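You operate a simulated robot arm through the tools that you are given. There is no shell and no other tool.

Carry out the task below with a simulated robot arm. There is one attempt and no reset: what you move stays moved.

JOB
Switch the feed off, take the cable out of the clamp, shut the jaw and zero it again.
Fine: feed off before the jaw opens; cable on the bench by the clamp meter.

It is judged by the outcome, as a careful person would: the job done as asked, and still so three seconds after it is handed in. It fails if anything else is knocked over, pushed out of place, dropped, spilled or broken.

ROBOT AND FRAMES
A 7-joint arm with a two-finger parallel gripper, fixed in place. Base frame: the origin is at the foot of the arm, x ahead of it, y to its left, z up; the work surface is at about z = 750. Lengths are in mm, angles in rad, forces in N, time in s.
With the tool pointing down near the work surface it reaches from about 440 to 920 mm from the base axis. Its first joint turns from -2.007 to 2.007 rad. Payload 3.91 kg.
Tool frame: the origin (TCP) lies between the finger pads and is the grasp point; the fingertips stand 30 mm ahead of it; z points along the fingers, y is the line along which they close. Largest opening 110 mm; finger width 20, thickness 10; the body of the gripper, 48 by 112 mm, starts 55 mm behind the TCP.
Orientation is that of the tool frame in the base frame, as a unit quaternion [x, y, z, w]. With the fingers straight down and closing along the base's y, the tool's x points along the base's -x, its y along +y and its z along -z.

CONTROLS
- The arm moves only by the tool step_arm. Its argument "motion" is a list of rows, each an object of numbers (a shift or turn left out is 0, a gripper value left out holds the last): "grip": the finger opening in mm, from 0 to 110; "dx", "dy", "dz": the shift along the tool's x, y, z in mm; "ax", "ay", "az": the turn, a rotation vector about the tool's x, y, z in degrees. In form: [{"grip": .., "dx": .., "dy": .., "dz": .., "ax": .., "ay": .., "az": ..}, ...]. A call has 1 to 20 rows; each row shifts and turns the commanded pose from where the row before left it, along the tool's axes as they then stand. Each row takes 0.2 s and may step no farther than 50 mm and 0.15 rad from the row before; otherwise, or with a gripper value out of range, the whole call is refused. Where a pose cannot be reached the arm comes as near as it can. A force on the tool above 40 N (or 10 N above the force at the start of the call, whichever is more), or a blocked arm, ends the call early, and 0.2 s more pass. The fingers move at their own pace (about 153 mm/s each) and stop on an object; they squeeze with about 42 N. The grip force told is the motor's: it shows also when the fingers shut on nothing. Time passes only in rows, and 0.2 s behind the last, so rows that do not move let the fingers close. The reply holds the time, the measured pose of the TCP, the force on the tool along the base axes, the opening and the grip force, in the units named above and with some noise, with the torque about the TCP (base axes, N m) and any sound that the robot's microphone picked up.
- Cameras (640 x 400 px; columns grow to the right, rows downward): "scene" is fixed at [221.4, -498.6, 1529.3]; the picture's right is [0.93, -0.36, 0.00], its down [-0.21, -0.54, -0.82] and it looks along [0.29, 0.76, -0.58] (base axes); focal length 325 px, centre (320, 200). "wrist" rides on the gripper at [72, 17, -103] in the tool frame; the picture's right is [-0.23, 0.97, 0.00], its down [-0.76, -0.18, -0.62] and it looks along [-0.61, -0.14, 0.78] (tool axes); focal length 222 px, centre (320, 200). There is no depth. A picture from a camera that has moved, and an enlarged one, comes with that camera's place and axes in the base frame and with its lens.
- capture(camera): a new picture of that camera. The clock stands still meanwhile.
- raise_lower(by): slides the trunk up (or, below 0, down) by that many mm; the arm rides with it, the base frame stays. It gives what a move gives, with no picture.
- zoom(camera, box): a new picture of the part [left, top, right, bottom] of that camera's present view, enlarged. The clock stands still meanwhile.
- hand_in(): hands the job in; it is judged then, once.

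Nothing tells you positions but the pictures and the camera data. Unless the task says otherwise, let go and move clear before handing in.

The tools are called after "Emit:" as a command line: name --argument value ..., lists and objects as JSON in quotes. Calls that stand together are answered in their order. step_arm: Moves the arm, as the interface text tells. Its arguments: {"type":"object","properties":{"motion":{"type":"array","items":{"type":"object","properties":{"grip":{"type":"number"},"dx":{"type":"number"},"dy":{"type":"number"},"dz":{"type":"number"},"ax":{"type":"number"},"ay":{"type":"number"},"az":{"type":"number"}}}}},"required":["motion"]} The other tools are called the same way: raise_lower (by) slides the trunk up or down; capture (camera) takes a picture; zoom (camera, box) takes an enlarged picture of a part of a camera's view; hand_in () hands the job in.

At the start:

```text
clock: 0.0
ee_pos: [552.2, 371.1, 1121.5]
ee_rot: [-0.001, 1.0, 0.0, 0.0]
wrist_force: [0.1, 0.2, -0.3]
moment: [0.0, -0.02, 0.0]
finger_gap: 110.0
grip_force: 0.1
trunk travel left (down, up): [-725.0, 265.0]
```

scene: 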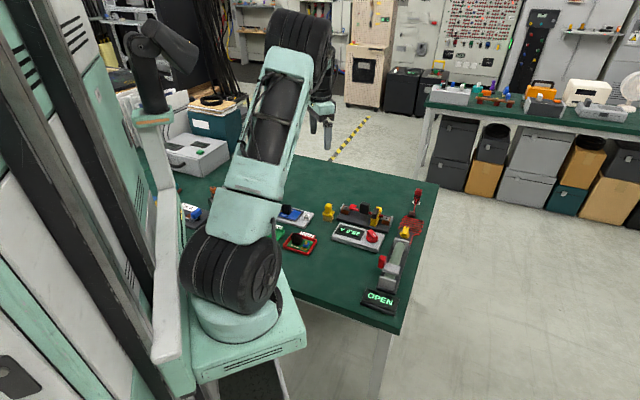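
wrist: 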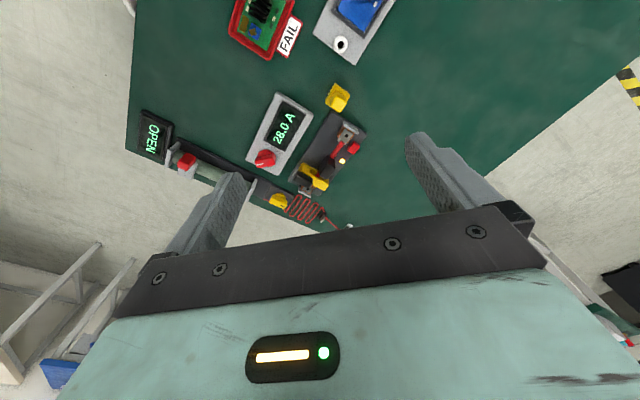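

I see a bench with several devices: a supply reading 28.0 A, a clamp-like fixture with a cable, and a slide with an "OPEN" display. I'll look closer before moving anything.

Emit:
zoom --camera "scene" --box '[260, 180, 450, 320]'

Emit:
zoom --camera "wrist" --box '[120, 60, 400, 240]'

Emit:
zoom --camera "scene" --box '[320, 180, 440, 255]'

```text
2.86 times, centred on (355, 250) of scene
camera zoom: at [221.4, -498.6, 1529.3], right [0.93, -0.36, 0.0], down [-0.21, -0.54, -0.82], along [0.29, 0.76, -0.58], focal length 928 px, centre (220, 57)
```

zoom: 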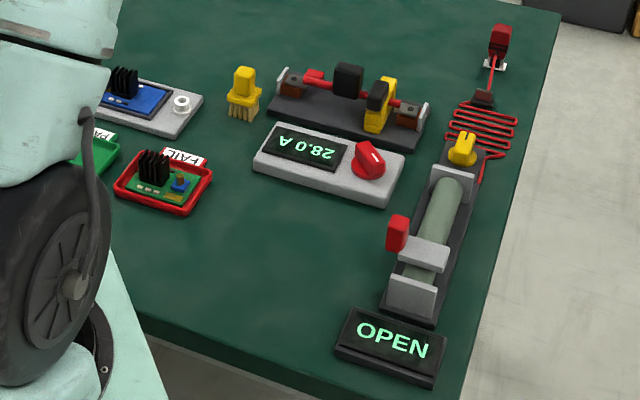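

```text
2.22 times, centred on (260, 150) of wrist
camera zoom: at [480.8, 387.8, 1225.4], right [0.23, 0.97, 0.0], down [0.76, -0.18, 0.62], along [0.61, -0.14, -0.78], focal length 494 px, centre (453, 311)
```

zoom: 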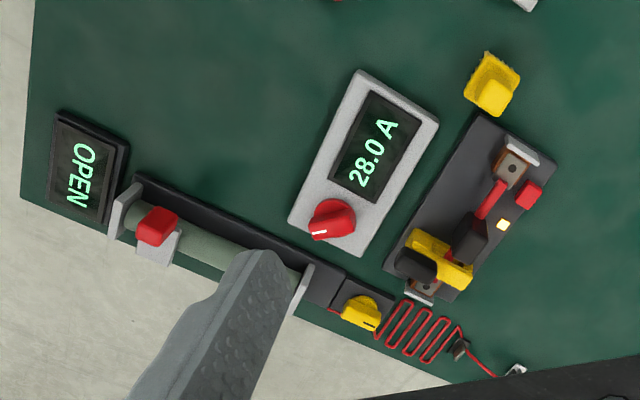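

```text
5.33 times, centred on (380, 218) of scene
camera zoom: at [221.4, -498.6, 1529.3], right [0.93, -0.36, 0.0], down [-0.21, -0.54, -0.82], along [0.29, 0.76, -0.58], focal length 1732 px, centre (0, 107)
```

zoom: 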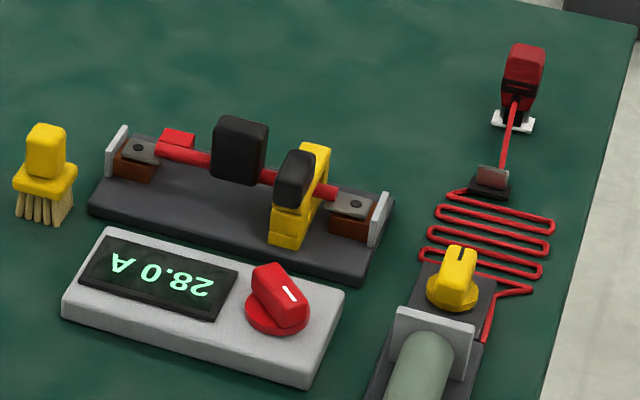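

I see a meter box (28.0 A, red knob) near (640, 255), and a dark fixture with the red cable and yellow jaw near (715, 335). A slide with an "OPEN" readout is further right. I'll lower the wrist camera a little to inspect them before deciding which control is which.

Emit:
step_arm --motion '[{"dx": 0, "dy": -7, "dz": 40}, {"dx": 0, "dy": -7, "dz": 40}, {"dx": 0, "dy": -7, "dz": 40}, {}]'

Emit:
capture --camera "wrist"

Emit:
zoom --camera "wrist" --box '[220, 20, 460, 170]'

```text
clock: 1.0
ee_pos: [554.4, 349.7, 1000.3]
ee_rot: [-0.001, 1.0, -0.001, -0.001]
wrist_force: [0.5, 0.6, 0.6]
moment: [0.01, 0.0, -0.03]
finger_gap: 109.9
grip_force: 0.0
trunk travel left (down, up): [-725.0, 265.0]
```

```text
taken
camera wrist: at [481.3, 365.1, 1105.1], right [0.23, 0.97, 0.0], down [0.76, -0.18, 0.62], along [0.61, -0.14, -0.78], focal length 222 px, centre (320, 200)
```

wrist: 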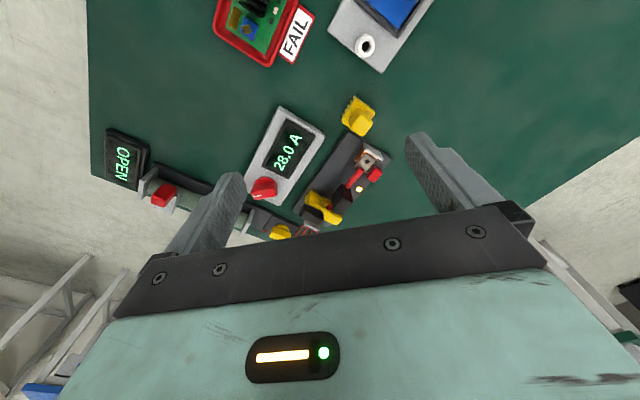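

```text
2.67 times, centred on (340, 95) of wrist
camera zoom: at [481.3, 365.1, 1105.1], right [0.23, 0.97, 0.0], down [0.76, -0.18, 0.62], along [0.61, -0.14, -0.78], focal length 592 px, centre (267, 480)
```

zoom: 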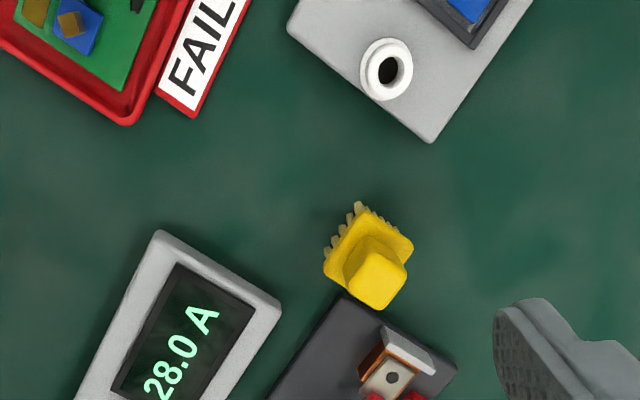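

The fixture is partly hidden near the gripper body. I'll move about 130 mm ahead to get the cable, the jaw and the controls into clear view.

Emit:
step_arm --motion '[{"dx": -40}, {"dx": -40}, {"dx": -40}, {}]'

Emit:
capture --camera "wrist"

Emit:
zoom --camera "wrist" --box '[200, 20, 440, 170]'

Emit:
zoom --camera "wrist" --box '[60, 60, 300, 210]'

```text
clock: 2.0
ee_pos: [675.3, 347.1, 1001.3]
ee_rot: [-0.001, 1.0, 0.0, 0.0]
wrist_force: [-0.1, 0.1, 0.6]
moment: [0.01, -0.01, 0.01]
finger_gap: 110.0
grip_force: 0.2
trunk travel left (down, up): [-725.0, 265.0]
```

```text
taken
camera wrist: at [603.2, 364.5, 1105.0], right [0.23, 0.97, 0.0], down [0.76, -0.18, 0.62], along [0.61, -0.14, -0.78], focal length 222 px, centre (320, 200)
```

wrist: 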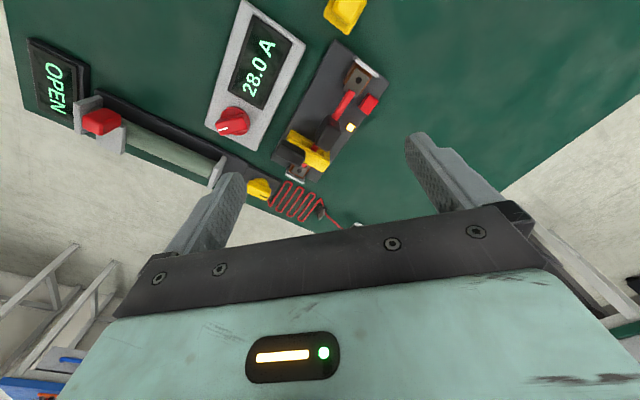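

```text
2.67 times, centred on (320, 95) of wrist
camera zoom: at [603.2, 364.5, 1105.0], right [0.23, 0.97, 0.0], down [0.76, -0.18, 0.62], along [0.61, -0.14, -0.78], focal length 592 px, centre (320, 480)
```

zoom: 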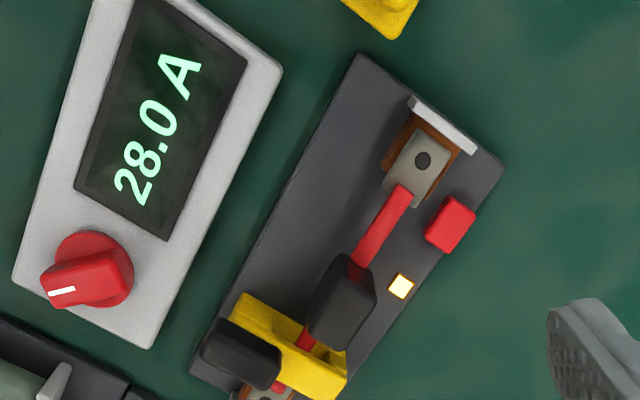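

```text
2.67 times, centred on (180, 135) of wrist
camera zoom: at [603.2, 364.5, 1105.0], right [0.23, 0.97, 0.0], down [0.76, -0.18, 0.62], along [0.61, -0.14, -0.78], focal length 592 px, centre (693, 373)
```

zoom: 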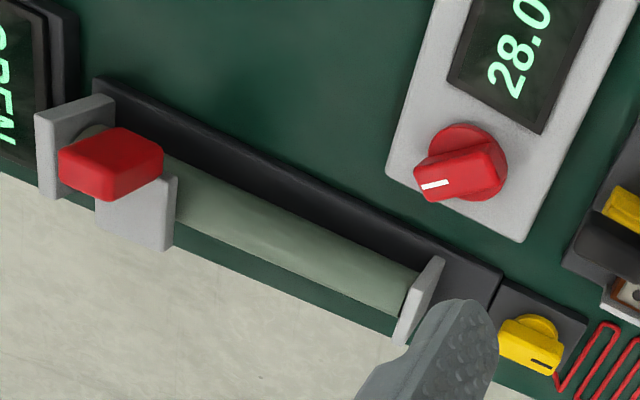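

The fixture holds a red cable with a black grip between two copper terminals, a yellow jaw with a black lever, and a red button beside a lit lamp. I want sharper views of each to tell the feed switch from the zero control.

Emit:
zoom --camera "scene" --box '[330, 195, 400, 240]'

Emit:
zoom --camera "scene" --box '[385, 180, 440, 215]'

Emit:
zoom --camera "wrist" --box '[270, 50, 390, 125]'

Emit:
zoom --camera "wrist" --box '[240, 110, 384, 200]'

```text
8.89 times, centred on (365, 218) of scene
camera zoom: at [221.4, -498.6, 1529.3], right [0.93, -0.36, 0.0], down [-0.21, -0.54, -0.82], along [0.29, 0.76, -0.58], focal length 2887 px, centre (-80, 44)
```

zoom: 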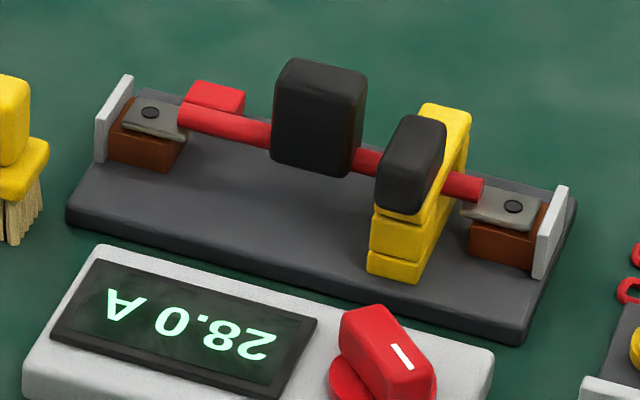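

```text
11.43 times, centred on (412, 198) of scene
camera zoom: at [221.4, -498.6, 1529.3], right [0.93, -0.36, 0.0], down [-0.21, -0.54, -0.82], along [0.29, 0.76, -0.58], focal length 3712 px, centre (-737, 229)
```

zoom: 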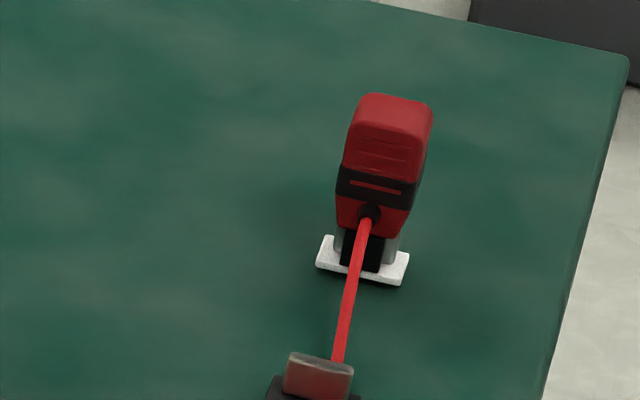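

```text
5.33 times, centred on (330, 88) of wrist
camera zoom: at [603.2, 364.5, 1105.0], right [0.23, 0.97, 0.0], down [0.76, -0.18, 0.62], along [0.61, -0.14, -0.78], focal length 1185 px, centre (267, 800)
```

zoom: 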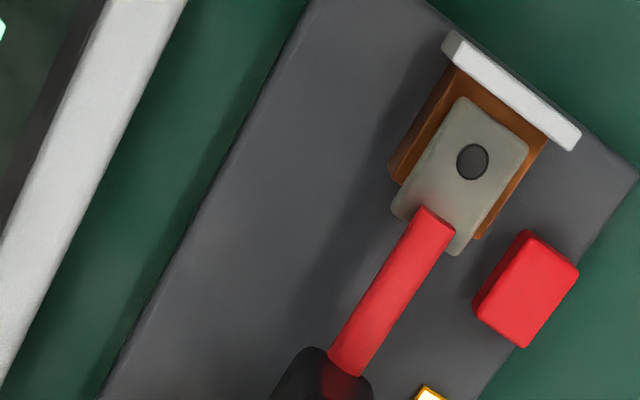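

```text
4.44 times, centred on (312, 155) of wrist
camera zoom: at [603.2, 364.5, 1105.0], right [0.23, 0.97, 0.0], down [0.76, -0.18, 0.62], along [0.61, -0.14, -0.78], focal length 987 px, centre (356, 400)
```

zoom: 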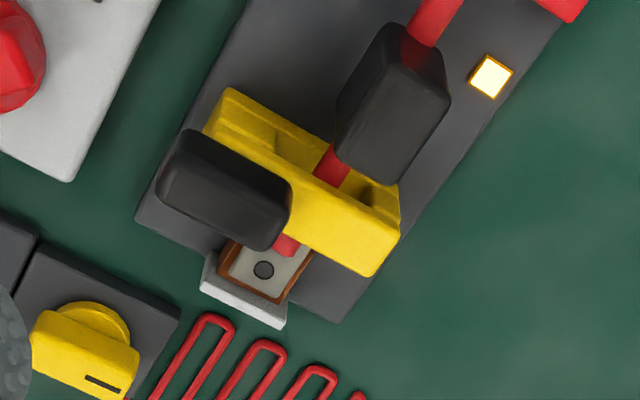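

The two terminals come out at about (674, 399) and (785, 285) with z near 780, so the cable runs at 45° in the plane. I'll go lower over the fixture, well clear of it, for a close look at the jaw, the button and the lamp.

Emit:
step_arm --motion '[{"dx": -15, "dy": -4, "dz": 30}, {"dx": -15, "dy": -4, "dz": 30}, {"dx": -15, "dy": -4, "dz": 30}, {}]'

Emit:
capture --camera "wrist"

Emit:
zoom --camera "wrist" --box '[200, 20, 440, 170]'

```text
clock: 3.0
ee_pos: [719.2, 337.5, 911.9]
ee_rot: [-0.001, 1.0, 0.0, 0.0]
wrist_force: [0.2, -0.1, 0.4]
moment: [0.01, -0.01, -0.03]
finger_gap: 110.2
grip_force: 0.0
trunk travel left (down, up): [-725.0, 265.0]
```

```text
taken
camera wrist: at [646.0, 354.7, 1015.5], right [0.23, 0.97, 0.0], down [0.76, -0.18, 0.62], along [0.61, -0.14, -0.78], focal length 222 px, centre (320, 200)
```

wrist: 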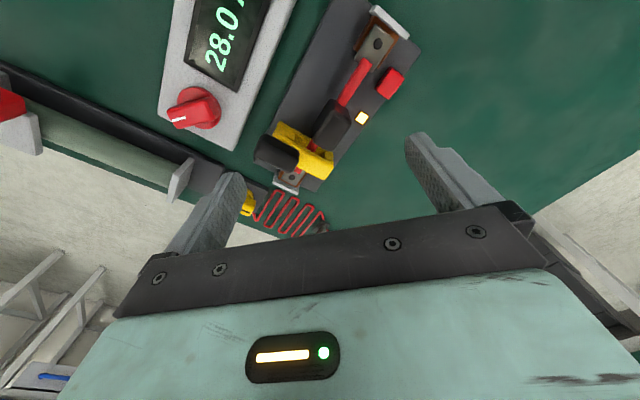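

```text
2.67 times, centred on (320, 95) of wrist
camera zoom: at [646.0, 354.7, 1015.5], right [0.23, 0.97, 0.0], down [0.76, -0.18, 0.62], along [0.61, -0.14, -0.78], focal length 592 px, centre (320, 480)
```

zoom: 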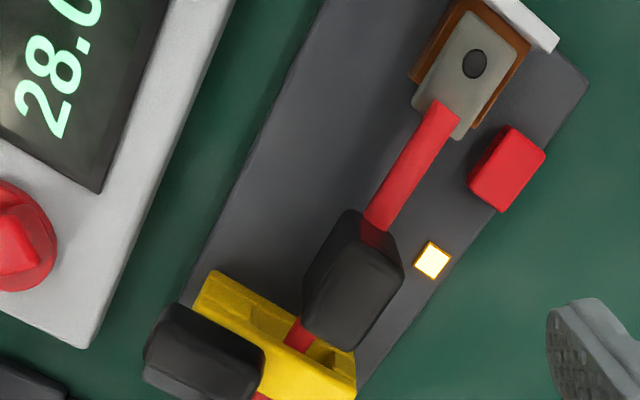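

The red block and lamp sit on the far side of the fixture and could be a rocker or a push button. I'll turn the wrist in place, still above everything, to see that side and to line up with the cable direction.

Emit:
step_arm --motion '[{"az": 7.5}, {"az": 7.5}, {"az": 7.5}, {"az": 7.5}, {"az": 7.5}, {"az": 7.5}, {"az": 7.5}, {"az": 7.5}, {"az": 7.5}, {"az": 7.5}, {"az": 7.5}, {"az": 7.5}, {}]'

Emit:
capture --camera "wrist"

Emit:
zoom --camera "wrist" --box '[200, 20, 440, 170]'

```text
clock: 5.8
ee_pos: [718.4, 338.7, 912.1]
ee_rot: [0.707, 0.707, 0.0, 0.0]
wrist_force: [0.4, -0.1, 0.1]
moment: [0.02, 0.03, 0.02]
finger_gap: 109.9
grip_force: 0.1
trunk travel left (down, up): [-725.0, 265.0]
```

```text
taken
camera wrist: at [735.0, 411.2, 1015.5], right [0.97, -0.23, 0.0], down [-0.18, -0.76, 0.62], along [-0.14, -0.61, -0.78], focal length 222 px, centre (320, 200)
```

wrist: 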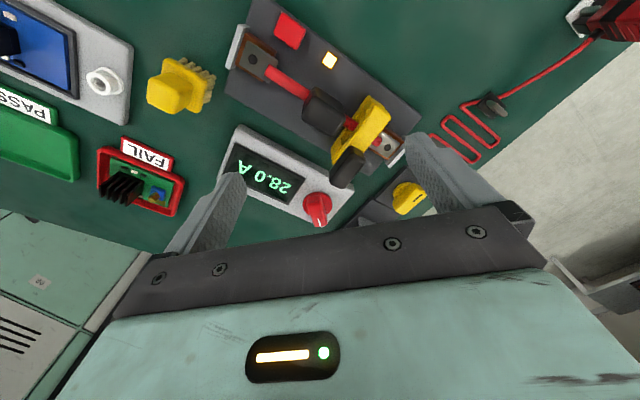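

```text
2.67 times, centred on (320, 95) of wrist
camera zoom: at [735.0, 411.2, 1015.5], right [0.97, -0.23, 0.0], down [-0.18, -0.76, 0.62], along [-0.14, -0.61, -0.78], focal length 592 px, centre (320, 480)
```

zoom: 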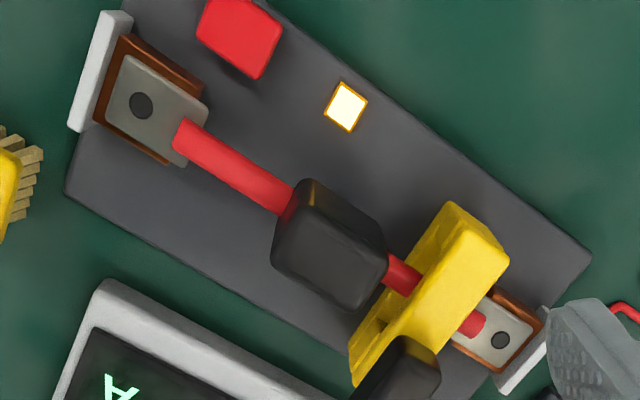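

The feed lamp is lit next to the red block, and the jaw's black tab overhangs toward the meter side. I'll take very tight zooms on the jaw from both cameras to see how it hinges.

Emit:
zoom --camera "scene" --box '[362, 200, 394, 220]'

Emit:
zoom --camera "wrist" --box '[310, 80, 422, 150]'

Emit:
zoom --camera "wrist" --box '[230, 0, 342, 70]'

Emit:
zoom --camera "scene" --box '[342, 194, 374, 214]'

```text
16.00 times, centred on (378, 210) of scene
camera zoom: at [221.4, -498.6, 1529.3], right [0.93, -0.36, 0.0], down [-0.21, -0.54, -0.82], along [0.29, 0.76, -0.58], focal length 5196 px, centre (-608, 40)
```

zoom: 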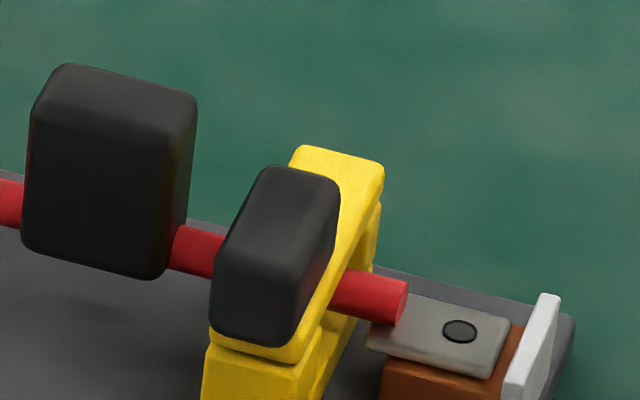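

```text
5.71 times, centred on (366, 115) of wrist
camera zoom: at [735.0, 411.2, 1015.5], right [0.97, -0.23, 0.0], down [-0.18, -0.76, 0.62], along [-0.14, -0.61, -0.78], focal length 1269 px, centre (57, 686)
```

zoom: 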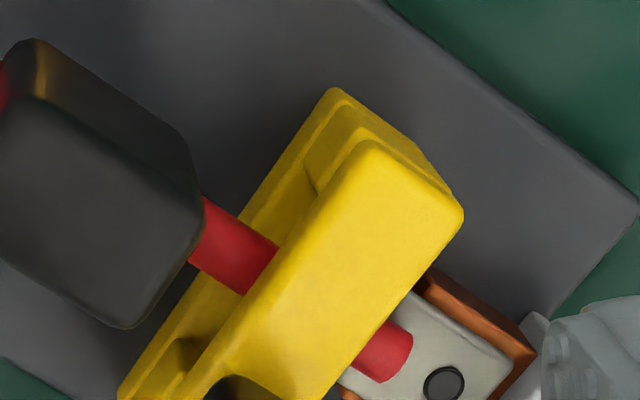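

```text
5.71 times, centred on (286, 35) of wrist
camera zoom: at [735.0, 411.2, 1015.5], right [0.97, -0.23, 0.0], down [-0.18, -0.76, 0.62], along [-0.14, -0.61, -0.78], focal length 1269 px, centre (514, 1143)
```

zoom: 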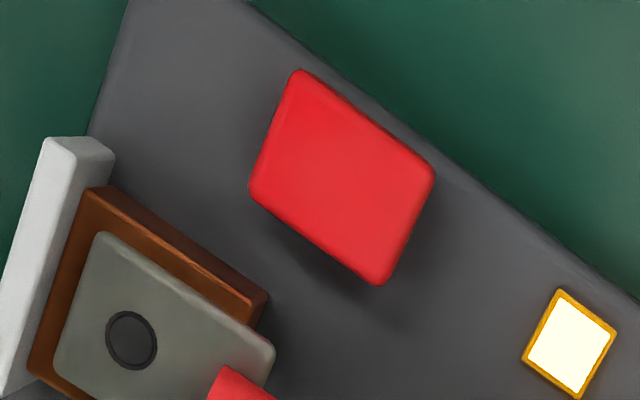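

```text
16.00 times, centred on (358, 204) of scene
camera zoom: at [221.4, -498.6, 1529.3], right [0.93, -0.36, 0.0], down [-0.21, -0.54, -0.82], along [0.29, 0.76, -0.58], focal length 5196 px, centre (-288, 136)
```

zoom: 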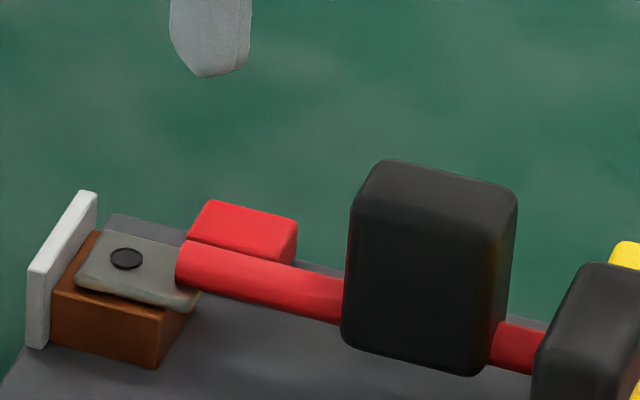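

I take the cable's axis to run from (672, 400) to (784, 287) at about z 785, with its black grip near (722, 349) and top at about z 819. The red button is near (707, 411, 771) and the jaw tab near (739, 287, 805). I'll turn to 45° so the fingers line up across the cable and look down its length at the jaw.

Emit:
step_arm --motion '[{"az": -7.5}, {"az": -7.5}, {"az": -7.5}, {"az": -7.5}, {"az": -7.5}, {"az": -7.5}, {"dx": 8.8, "dy": 10, "dz": 0}, {"dz": 15}, {"dz": 15}, {}]'

Emit:
capture --camera "wrist"

Emit:
zoom --camera "wrist" --box '[240, 100, 400, 200]'

Emit:
zoom --camera "wrist" --box '[240, 0, 400, 100]'

```text
clock: 8.0
ee_pos: [719.1, 352.1, 882.0]
ee_rot: [0.381, 0.924, 0.0, 0.0]
wrist_force: [1.0, 0.4, 1.0]
moment: [0.0, 0.03, -0.02]
finger_gap: 109.8
grip_force: 0.1
trunk travel left (down, up): [-725.0, 265.0]
```

```text
taken
camera wrist: at [679.5, 414.7, 984.5], right [0.85, 0.53, 0.0], down [0.41, -0.66, 0.62], along [0.33, -0.53, -0.78], focal length 222 px, centre (320, 200)
```

wrist: 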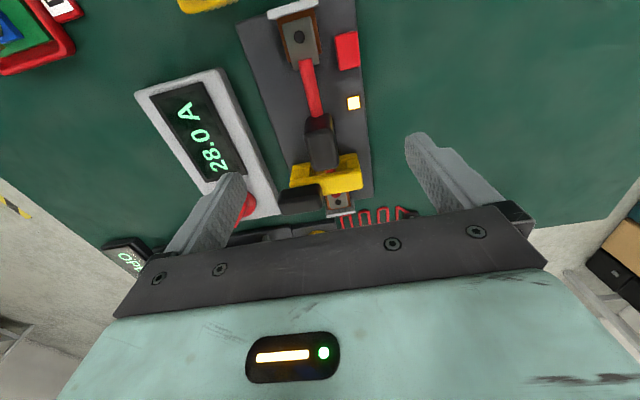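

```text
4.00 times, centred on (320, 150) of wrist
camera zoom: at [679.5, 414.7, 984.5], right [0.85, 0.53, 0.0], down [0.41, -0.66, 0.62], along [0.33, -0.53, -0.78], focal length 888 px, centre (320, 400)
```

zoom: 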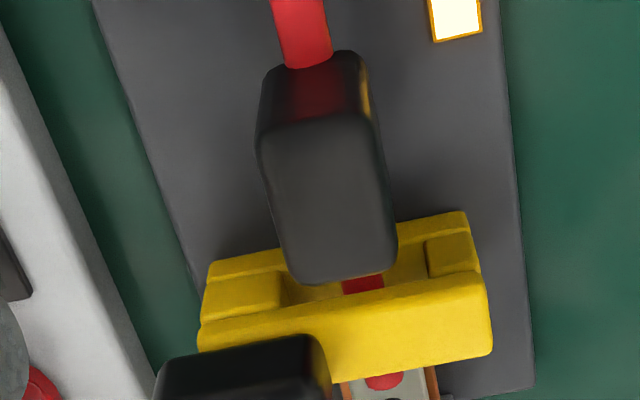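

```text
4.00 times, centred on (320, 50) of wrist
camera zoom: at [679.5, 414.7, 984.5], right [0.85, 0.53, 0.0], down [0.41, -0.66, 0.62], along [0.33, -0.53, -0.78], focal length 888 px, centre (320, 800)
```

zoom: 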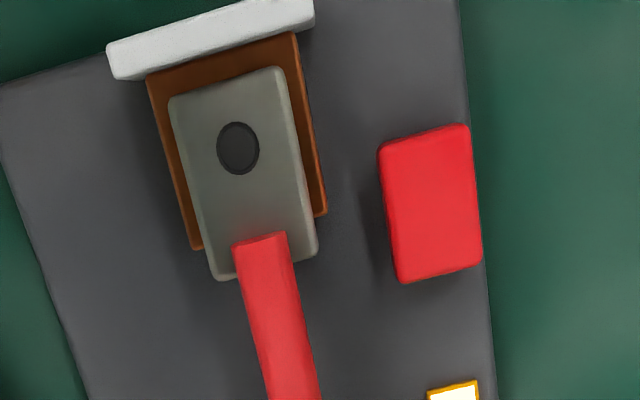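

The upper jaw arm sits flat over the cable with the black tab on top of its meter-side end (z about 801 to 823). The hinge looks to be at the far end. The red block beside the lit lamp is the likely feed switch, so I'll close the fingers and go above it first.

Emit:
step_arm --motion '[{"grip": 0}, {"dx": 25, "dy": 17}, {"dx": 24.4, "dy": 17.1}, {"dz": 20}, {"dz": 20}, {"dz": 15}, {}]'

Emit:
capture --camera "wrist"

Emit:
zoom --camera "scene" --box '[330, 180, 410, 230]'

```text
clock: 9.6
ee_pos: [704.4, 404.5, 827.0]
ee_rot: [0.382, 0.924, 0.0, 0.001]
wrist_force: [-0.3, -0.1, -0.2]
moment: [-0.01, -0.01, 0.01]
finger_gap: 0.0
grip_force: 37.5
out of reach, approached as far as the arm can: row 4
trunk travel left (down, up): [-725.0, 265.0]
```

```text
taken
camera wrist: at [664.6, 468.4, 931.5], right [0.85, 0.53, 0.0], down [0.41, -0.66, 0.62], along [0.33, -0.53, -0.78], focal length 222 px, centre (320, 200)
```

wrist: 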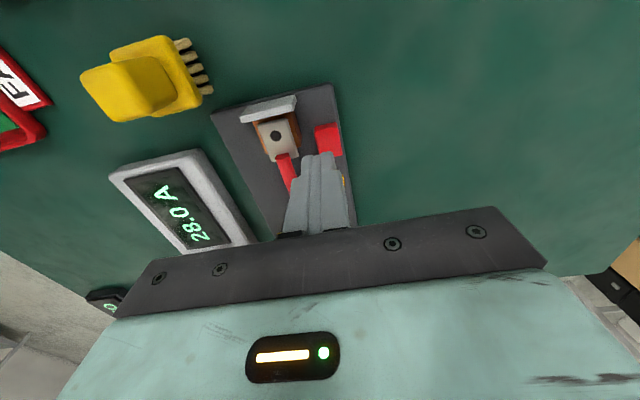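

```text
8.00 times, centred on (370, 205) of scene
camera zoom: at [221.4, -498.6, 1529.3], right [0.93, -0.36, 0.0], down [-0.21, -0.54, -0.82], along [0.29, 0.76, -0.58], focal length 2598 px, centre (-80, 160)
```

zoom: 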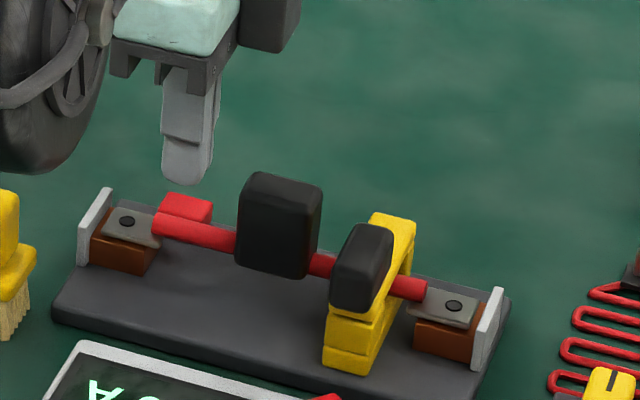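

The closed fingers are above and slightly short of the button at (704, 404), and the arm reported a reach hiccup there. I'll nudge to (708, 411) while staying about 25 mm above it.

Emit:
step_arm --motion '[{"dx": 2.0, "dy": 7.1}, {}]'

Emit:
zoom --camera "wrist" --box '[240, 80, 400, 180]'

```text
clock: 10.2
ee_pos: [704.3, 405.4, 828.0]
ee_rot: [0.382, 0.924, 0.001, 0.001]
wrist_force: [0.1, 0.4, 0.3]
moment: [0.01, 0.01, 0.01]
finger_gap: 0.0
grip_force: 37.9
out of reach, approached as far as the arm can: row 1
trunk travel left (down, up): [-725.0, 265.0]
```

```text
4.00 times, centred on (320, 130) of wrist
camera zoom: at [664.7, 468.4, 931.7], right [0.85, 0.53, 0.0], down [0.41, -0.66, 0.62], along [0.33, -0.53, -0.78], focal length 888 px, centre (320, 480)
```

zoom: 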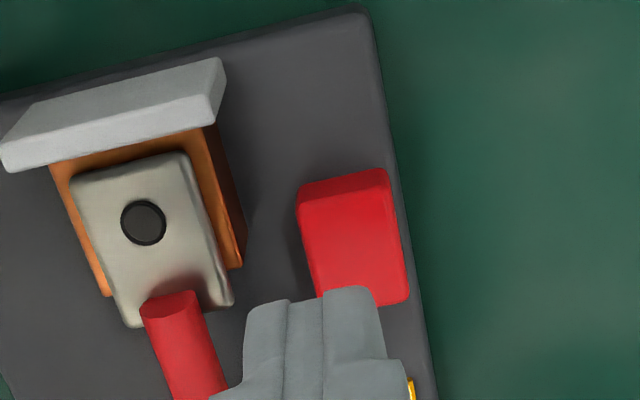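

The arm runs out of reach here at about 812 mm radius, even though the tool should reach 920 mm near the surface. The trunk is probably too high, so I'll back off and rise clear, then lower the trunk and approach again.

Emit:
step_arm --motion '[{"dz": -40}, {"dz": -40, "dx": 5, "dy": -20}, {"dz": -40, "dx": 5, "dy": -30}, {"dz": -40, "dx": 5, "dy": -30}, {"dz": -40}, {}]'

Emit:
raise_lower --by -150

Emit:
capture --camera "scene"

```text
refused: row 3 steps farther than a row can; nothing moved
```

```text
clock: 11.0
ee_pos: [705.6, 407.6, 797.2]
ee_rot: [0.382, 0.924, 0.005, 0.002]
wrist_force: [-12.2, -13.3, 21.2]
moment: [-0.35, 0.33, 0.01]
finger_gap: 0.0
grip_force: 37.5
trunk travel left (down, up): [-679.0, 311.0]
heard: click
stopped: the force on the tool passed its limit at 175 N (the readings are from after the stop); the commanded pose is now the measured one
```

```text
taken
```

scene: 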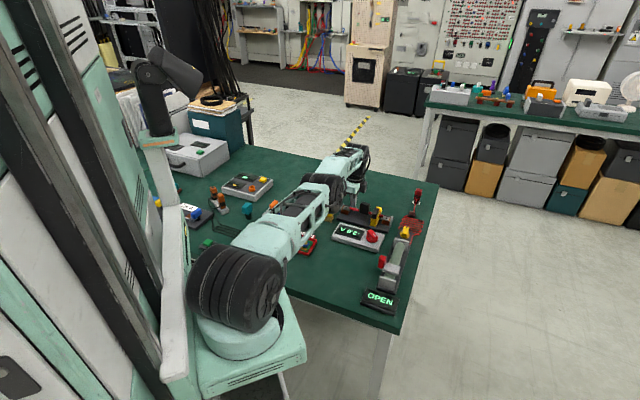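

My retreat was refused, one row being too long, but the trunk call I sent alongside it still ran. It pushed the closed fingers down onto the red button, with a 175 N peak and a click. I shouldn't have issued those two together. Before moving again I'll check whether anything was damaged or shifted and what the button did.

Emit:
capture --camera "wrist"

Emit:
zoom --camera "scene" --box '[320, 185, 416, 245]'

Emit:
zoom --camera "wrist" --box '[100, 80, 420, 280]'

```text
taken
camera wrist: at [665.8, 469.7, 901.8], right [0.85, 0.53, 0.01], down [0.41, -0.67, 0.62], along [0.34, -0.52, -0.78], focal length 222 px, centre (320, 200)
```

wrist: 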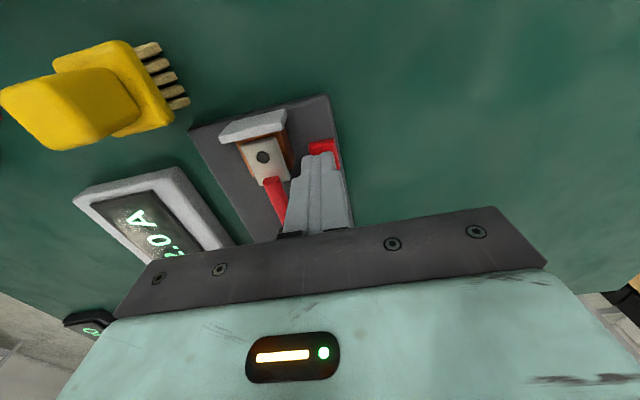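

```text
6.67 times, centred on (368, 215) of scene
camera zoom: at [221.4, -498.6, 1529.3], right [0.93, -0.36, 0.0], down [-0.21, -0.54, -0.82], along [0.29, 0.76, -0.58], focal length 2165 px, centre (0, 100)
```

zoom: 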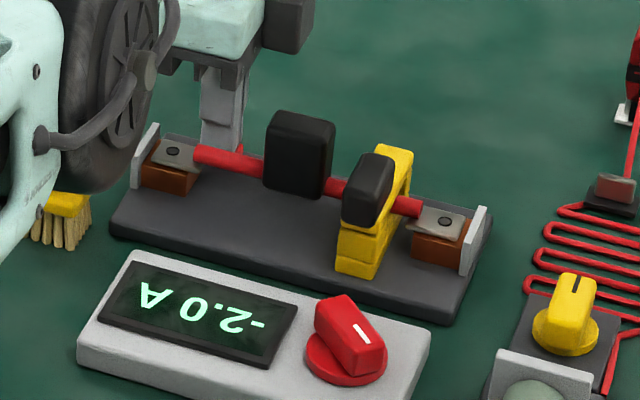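

```text
2.00 times, centred on (260, 180) of wrist
camera zoom: at [665.8, 469.7, 901.8], right [0.85, 0.53, 0.01], down [0.41, -0.67, 0.62], along [0.34, -0.52, -0.78], focal length 444 px, centre (440, 240)
```

zoom: 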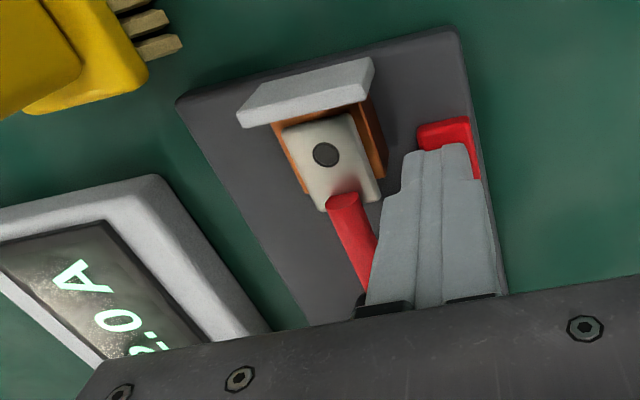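

The meter now reads -2.0 A, so the red button is the feed switch and the click switched it off. The offset is what the meter's knob must zero later. I'll lift straight up on its own and check the lamp, the button and the fixture's position.

Emit:
step_arm --motion '[{"dz": -5}, {"dz": -10}, {"dz": -20}, {"dz": -30}, {"dz": -35}, {}]'

Emit:
zoom --camera "scene" --box '[320, 180, 440, 255]'

Emit:
capture --camera "wrist"

```text
clock: 12.4
ee_pos: [707.0, 408.2, 896.1]
ee_rot: [0.382, 0.924, 0.004, 0.002]
wrist_force: [-0.2, 0.0, 0.1]
moment: [0.02, 0.03, -0.01]
finger_gap: 0.0
grip_force: 37.8
trunk travel left (down, up): [-679.0, 311.0]
```

```text
5.33 times, centred on (380, 218) of scene
camera zoom: at [221.4, -498.6, 1529.3], right [0.93, -0.36, 0.0], down [-0.21, -0.54, -0.82], along [0.29, 0.76, -0.58], focal length 1732 px, centre (0, 107)
```

zoom: 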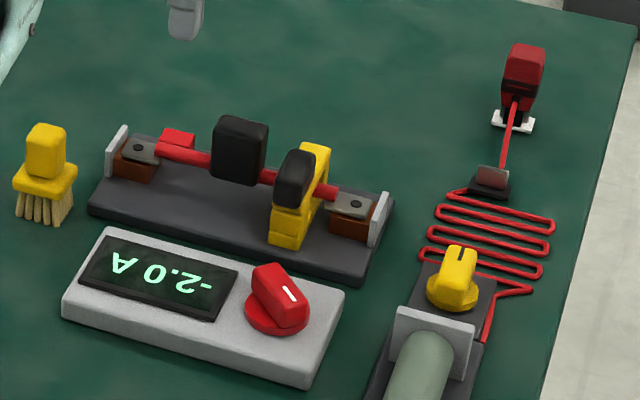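

```text
taken
camera wrist: at [666.5, 470.4, 1000.4], right [0.85, 0.53, 0.01], down [0.41, -0.67, 0.62], along [0.34, -0.52, -0.78], focal length 222 px, centre (320, 200)
```

wrist: 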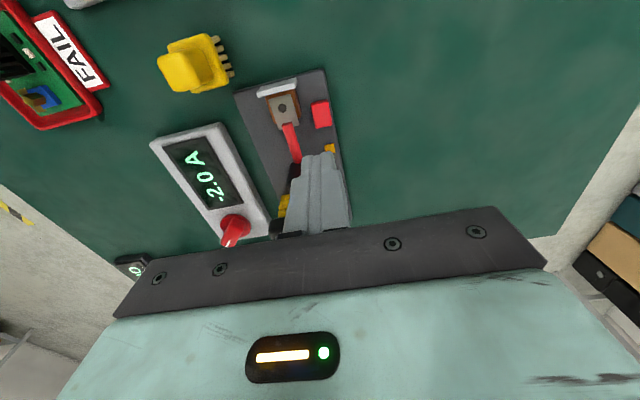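

Nothing has shifted: the fixture, cable, meter and button sit exactly where they were, and the reading holds at -2.0 A with the feed off. I'll now rise and retract first, as a separate step, before any further trunk motion.

Emit:
step_arm --motion '[{"dx": 3.4, "dy": -20, "dz": -38}, {"dx": 3.4, "dy": -20, "dz": -38}, {"dx": 3.4, "dy": -20, "dz": -38}, {"dx": 3.4, "dy": -20, "dz": -38}, {}]'

Emit:
capture --camera "wrist"

```text
clock: 13.6
ee_pos: [639.4, 360.1, 1045.3]
ee_rot: [0.382, 0.924, 0.004, 0.002]
wrist_force: [1.1, -0.3, -0.9]
moment: [0.03, 0.0, 0.01]
finger_gap: 0.0
grip_force: 38.2
trunk travel left (down, up): [-679.0, 311.0]
```

```text
taken
camera wrist: at [599.4, 422.9, 1149.9], right [0.85, 0.53, 0.01], down [0.41, -0.67, 0.62], along [0.34, -0.52, -0.78], focal length 222 px, centre (320, 200)
```

wrist: 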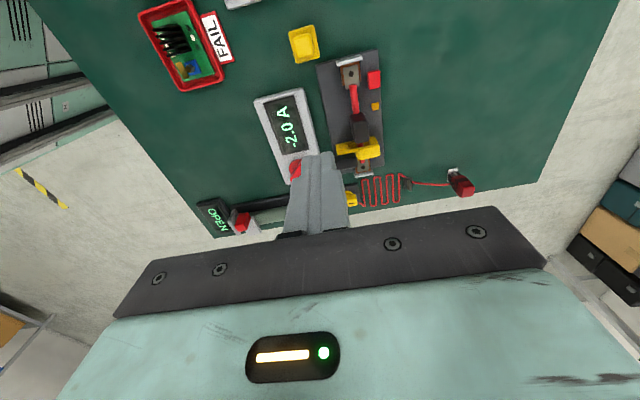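

The lamp has gone dark, which confirms the feed is off, and the tool is high and clear. Now I'll lower the trunk on its own; the TCP should end near z 895, above everything.

Emit:
raise_lower --by -120

Emit:
capture --camera "scene"

```text
clock: 15.1
ee_pos: [638.8, 361.2, 925.4]
ee_rot: [0.382, 0.924, 0.005, 0.002]
wrist_force: [0.7, 0.0, 0.2]
moment: [0.01, -0.03, -0.01]
finger_gap: 0.0
grip_force: 37.4
trunk travel left (down, up): [-559.0, 431.0]
```

```text
taken
```

scene: 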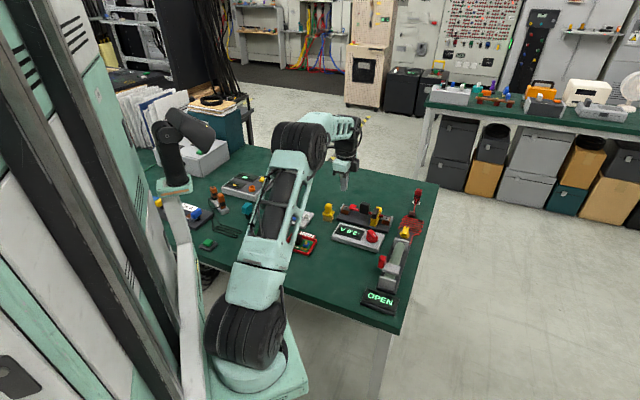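

The trunk is down 166 mm in total and the arm has a better bend now. Next I'll turn the wrist so the fingers close along the cable direction (tool y along the jaw's width) and move above the tab at about (738, 286), staying high.

Emit:
step_arm --motion '[{"az": -7.5, "grip": 60}, {"az": -7.5}, {"az": -7.5}, {"az": -7.5}, {"az": -7.5}, {"az": -7.5}, {"az": -7.5}, {"az": -7.5}, {"az": -7.5}, {"az": -7.5}, {"az": -7.5}, {"az": -7.5}, {}]'

Emit:
capture --camera "wrist"

```text
clock: 17.9
ee_pos: [640.0, 361.6, 925.3]
ee_rot: [-0.384, 0.923, 0.002, 0.004]
wrist_force: [0.3, -0.1, 0.5]
moment: [-0.01, -0.02, 0.0]
finger_gap: 59.7
grip_force: 0.1
trunk travel left (down, up): [-559.0, 431.0]
```

```text
taken
camera wrist: at [575.8, 320.7, 1028.6], right [-0.53, 0.85, 0.0], down [0.66, 0.41, 0.63], along [0.53, 0.34, -0.78], focal length 222 px, centre (320, 200)
```

wrist: 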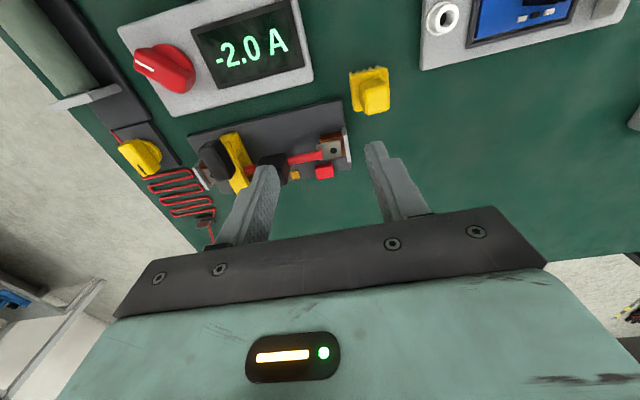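

The rotation went fine and the view now looks across the fixture from the meter side. I'll move along the cable direction to stand above the jaw tab, then look again.

Emit:
step_arm --motion '[{"dx": -4.4, "dy": -30.8, "dz": 5}, {"dx": -4.4, "dy": -30.8, "dz": 5}, {"dx": -4.4, "dy": -30.8, "dz": 5}, {"dx": -4.4, "dy": -30.8, "dz": 5}, {}]'

Emit:
capture --camera "wrist"

Emit:
zoom --camera "wrist" --box '[240, 60, 400, 160]'

```text
clock: 19.1
ee_pos: [741.4, 287.5, 905.9]
ee_rot: [-0.384, 0.923, 0.002, 0.005]
wrist_force: [0.5, -0.2, 0.8]
moment: [-0.01, 0.03, 0.04]
finger_gap: 60.0
grip_force: 0.2
trunk travel left (down, up): [-559.0, 431.0]
```

```text
taken
camera wrist: at [677.3, 246.3, 1008.8], right [-0.53, 0.85, 0.0], down [0.66, 0.41, 0.63], along [0.53, 0.33, -0.78], focal length 222 px, centre (320, 200)
```

wrist: 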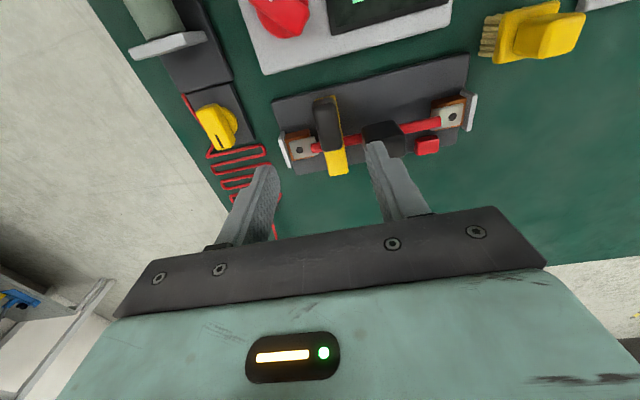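

```text
4.00 times, centred on (320, 110) of wrist
camera zoom: at [677.3, 246.3, 1008.8], right [-0.53, 0.85, 0.0], down [0.66, 0.41, 0.63], along [0.53, 0.33, -0.78], focal length 888 px, centre (320, 560)
```

zoom: 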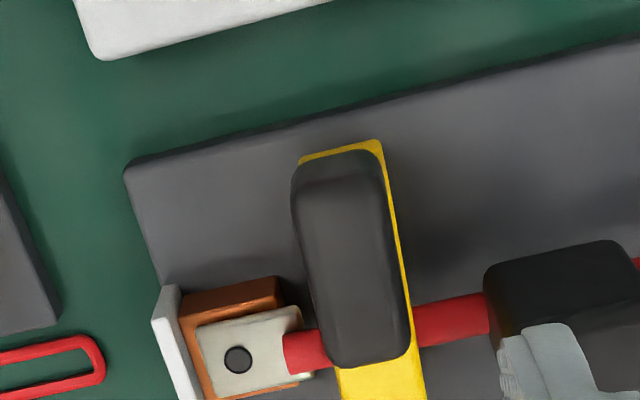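

The tab top measures about 19 × 37 mm, centred at e +42, n −31 from the cable's midpoint, which is roughly (736, 292) with z 805 to 822. I'll centre over it, take out the small tilt, narrow the fingers and come down to just above it for a check.

Emit:
step_arm --motion '[{"grip": 46, "dx": 1.0, "dy": 6.9, "ay": 0.61}, {"dz": 25}, {"dz": 20}, {}]'

Emit:
capture --camera "wrist"

Emit:
zoom --camera "scene" --box '[350, 185, 414, 225]'

Emit:
zoom --camera "wrist" --box '[240, 100, 400, 200]'

```text
clock: 20.1
ee_pos: [734.1, 290.8, 861.5]
ee_rot: [-0.384, 0.923, 0.001, -0.002]
wrist_force: [0.5, -0.2, 0.3]
moment: [-0.01, -0.01, 0.0]
finger_gap: 46.1
grip_force: 0.0
trunk travel left (down, up): [-559.0, 431.0]
```

```text
taken
camera wrist: at [671.7, 251.1, 964.6], right [-0.53, 0.85, 0.0], down [0.66, 0.41, 0.62], along [0.53, 0.33, -0.78], focal length 222 px, centre (320, 200)
```

wrist: 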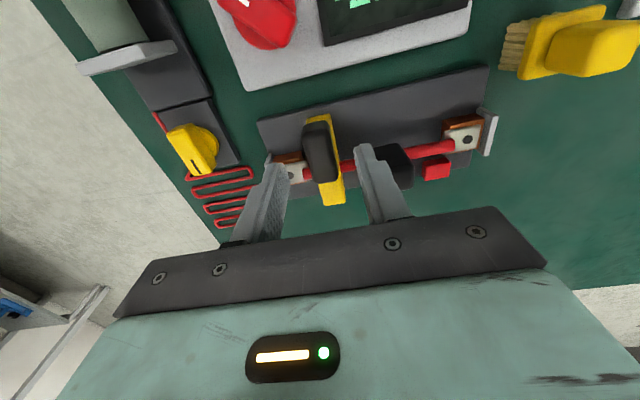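

```text
10.00 times, centred on (382, 205) of scene
camera zoom: at [221.4, -498.6, 1529.3], right [0.93, -0.36, 0.0], down [-0.21, -0.54, -0.82], along [0.29, 0.76, -0.58], focal length 3248 px, centre (-300, 150)
```

zoom: 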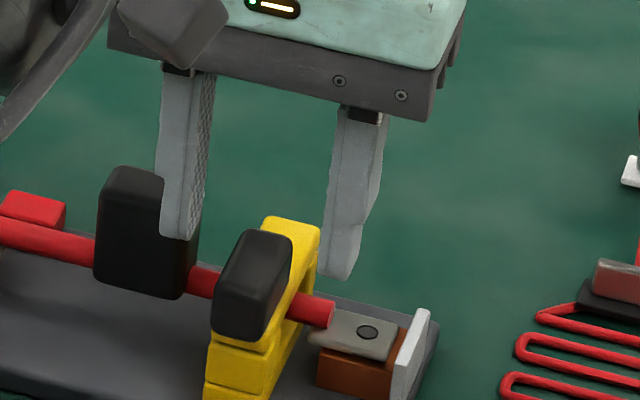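

```text
4.00 times, centred on (320, 150) of wrist
camera zoom: at [671.7, 251.1, 964.6], right [-0.53, 0.85, 0.0], down [0.66, 0.41, 0.62], along [0.53, 0.33, -0.78], focal length 888 px, centre (320, 400)
```

zoom: 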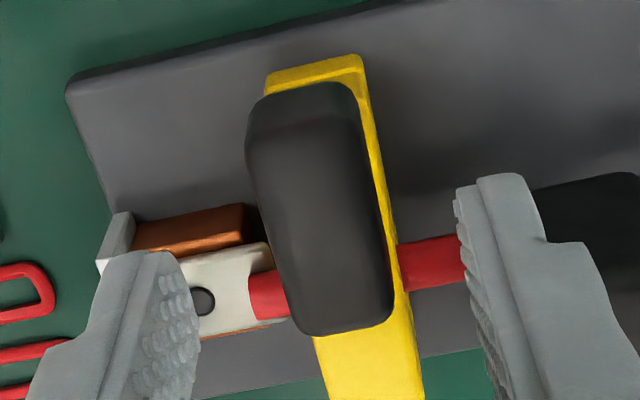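

The tab is centred between the fingers. I'll go down so the fingertips straddle only the tab, with tips at about z 800, and not the fixed lower jaw, then close gently.

Emit:
step_arm --motion '[{"dz": 10}, {"dz": 10}, {"dz": 6}, {"dz": 4}, {}]'

Emit:
zoom --camera "scene" --box '[358, 190, 406, 220]'

Emit:
zoom --camera "wrist" --box '[240, 100, 400, 200]'

```text
clock: 21.3
ee_pos: [734.8, 290.0, 828.6]
ee_rot: [-0.384, 0.923, 0.0, -0.001]
wrist_force: [-0.3, 1.1, -0.2]
moment: [-0.01, -0.02, 0.0]
finger_gap: 46.2
grip_force: 0.1
trunk travel left (down, up): [-559.0, 431.0]
```

```text
13.33 times, centred on (382, 205) of scene
camera zoom: at [221.4, -498.6, 1529.3], right [0.93, -0.36, 0.0], down [-0.21, -0.54, -0.82], along [0.29, 0.76, -0.58], focal length 4330 px, centre (-507, 133)
```

zoom: 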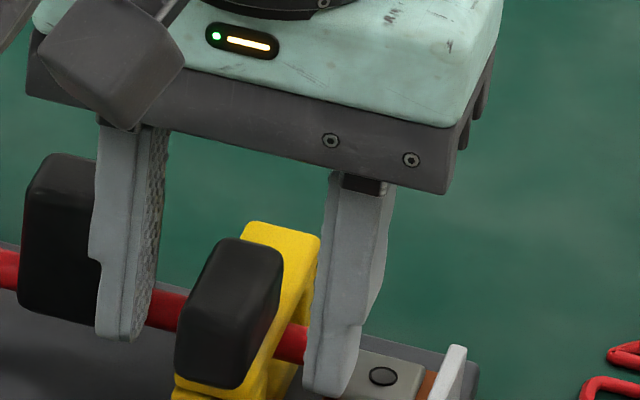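

```text
4.00 times, centred on (320, 150) of wrist
camera zoom: at [671.0, 250.8, 934.7], right [-0.53, 0.85, 0.0], down [0.66, 0.41, 0.62], along [0.53, 0.33, -0.78], focal length 888 px, centre (320, 400)
```

zoom: 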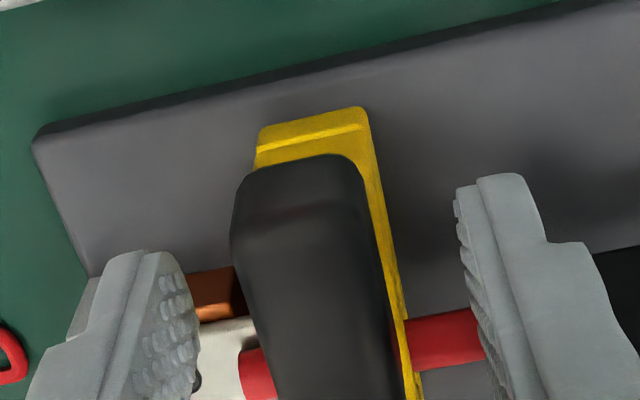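

The fingers straddle the tab with clearance on both sides. I'll close onto it and read the opening and force.

Emit:
step_arm --motion '[{"grip": 22}, {"grip": 10}, {}, {}]'

Emit:
zoom --camera "scene" --box '[358, 190, 406, 220]'

```text
clock: 22.3
ee_pos: [733.6, 290.8, 830.4]
ee_rot: [-0.384, 0.923, 0.0, -0.001]
wrist_force: [-2.2, -0.6, -1.0]
moment: [0.17, -0.15, -0.04]
finger_gap: 21.9
grip_force: 45.0
trunk travel left (down, up): [-559.0, 431.0]
```

```text
13.33 times, centred on (382, 205) of scene
camera zoom: at [221.4, -498.6, 1529.3], right [0.93, -0.36, 0.0], down [-0.21, -0.54, -0.82], along [0.29, 0.76, -0.58], focal length 4330 px, centre (-507, 133)
```

zoom: 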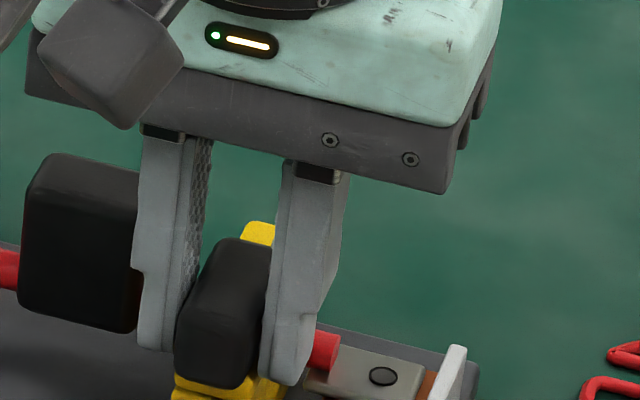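

The gripper holds the tab at a 22 mm opening. I'll lift a few millimetres with a slight matching tilt about the presumed far-side hinge, and read the force before going on.

Emit:
step_arm --motion '[{"dx": -1.2, "dz": -2, "ay": 2}, {"dx": -1.3, "dz": -2, "ay": 2}, {}]'

Emit:
zoom --camera "scene" --box '[358, 190, 406, 220]'

Emit:
zoom --camera "wrist" --box '[240, 100, 400, 200]'

```text
clock: 23.1
ee_pos: [735.1, 292.9, 832.1]
ee_rot: [-0.384, 0.923, -0.015, -0.035]
wrist_force: [-4.7, -4.6, -23.3]
moment: [0.56, -0.58, -0.06]
finger_gap: 21.9
grip_force: 44.8
trunk travel left (down, up): [-559.0, 431.0]
```

```text
13.33 times, centred on (382, 205) of scene
camera zoom: at [221.4, -498.6, 1529.3], right [0.93, -0.36, 0.0], down [-0.21, -0.54, -0.82], along [0.29, 0.76, -0.58], focal length 4330 px, centre (-507, 133)
```

zoom: 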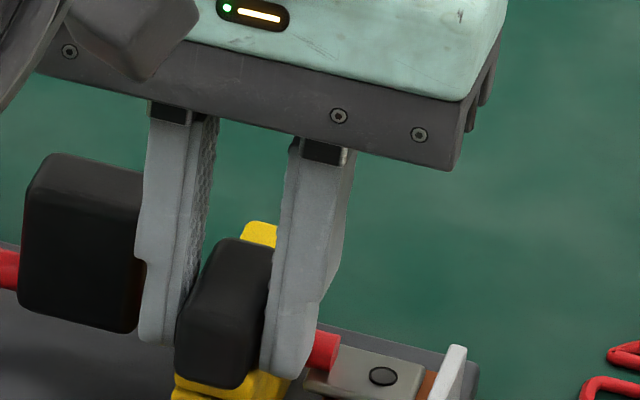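

```text
4.00 times, centred on (320, 150) of wrist
camera zoom: at [678.3, 258.4, 941.2], right [-0.53, 0.85, -0.02], down [0.7, 0.45, 0.56], along [0.49, 0.29, -0.83], focal length 888 px, centre (320, 400)
```

zoom: 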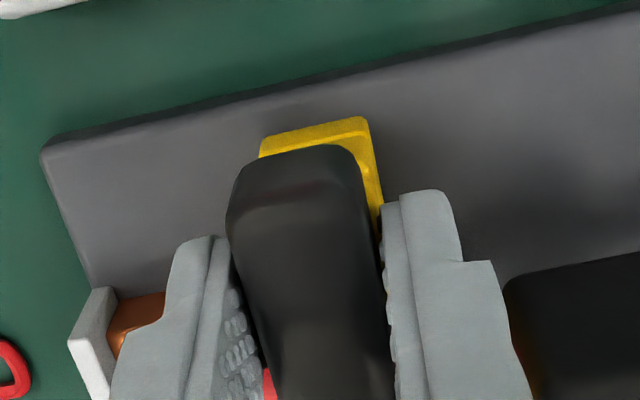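

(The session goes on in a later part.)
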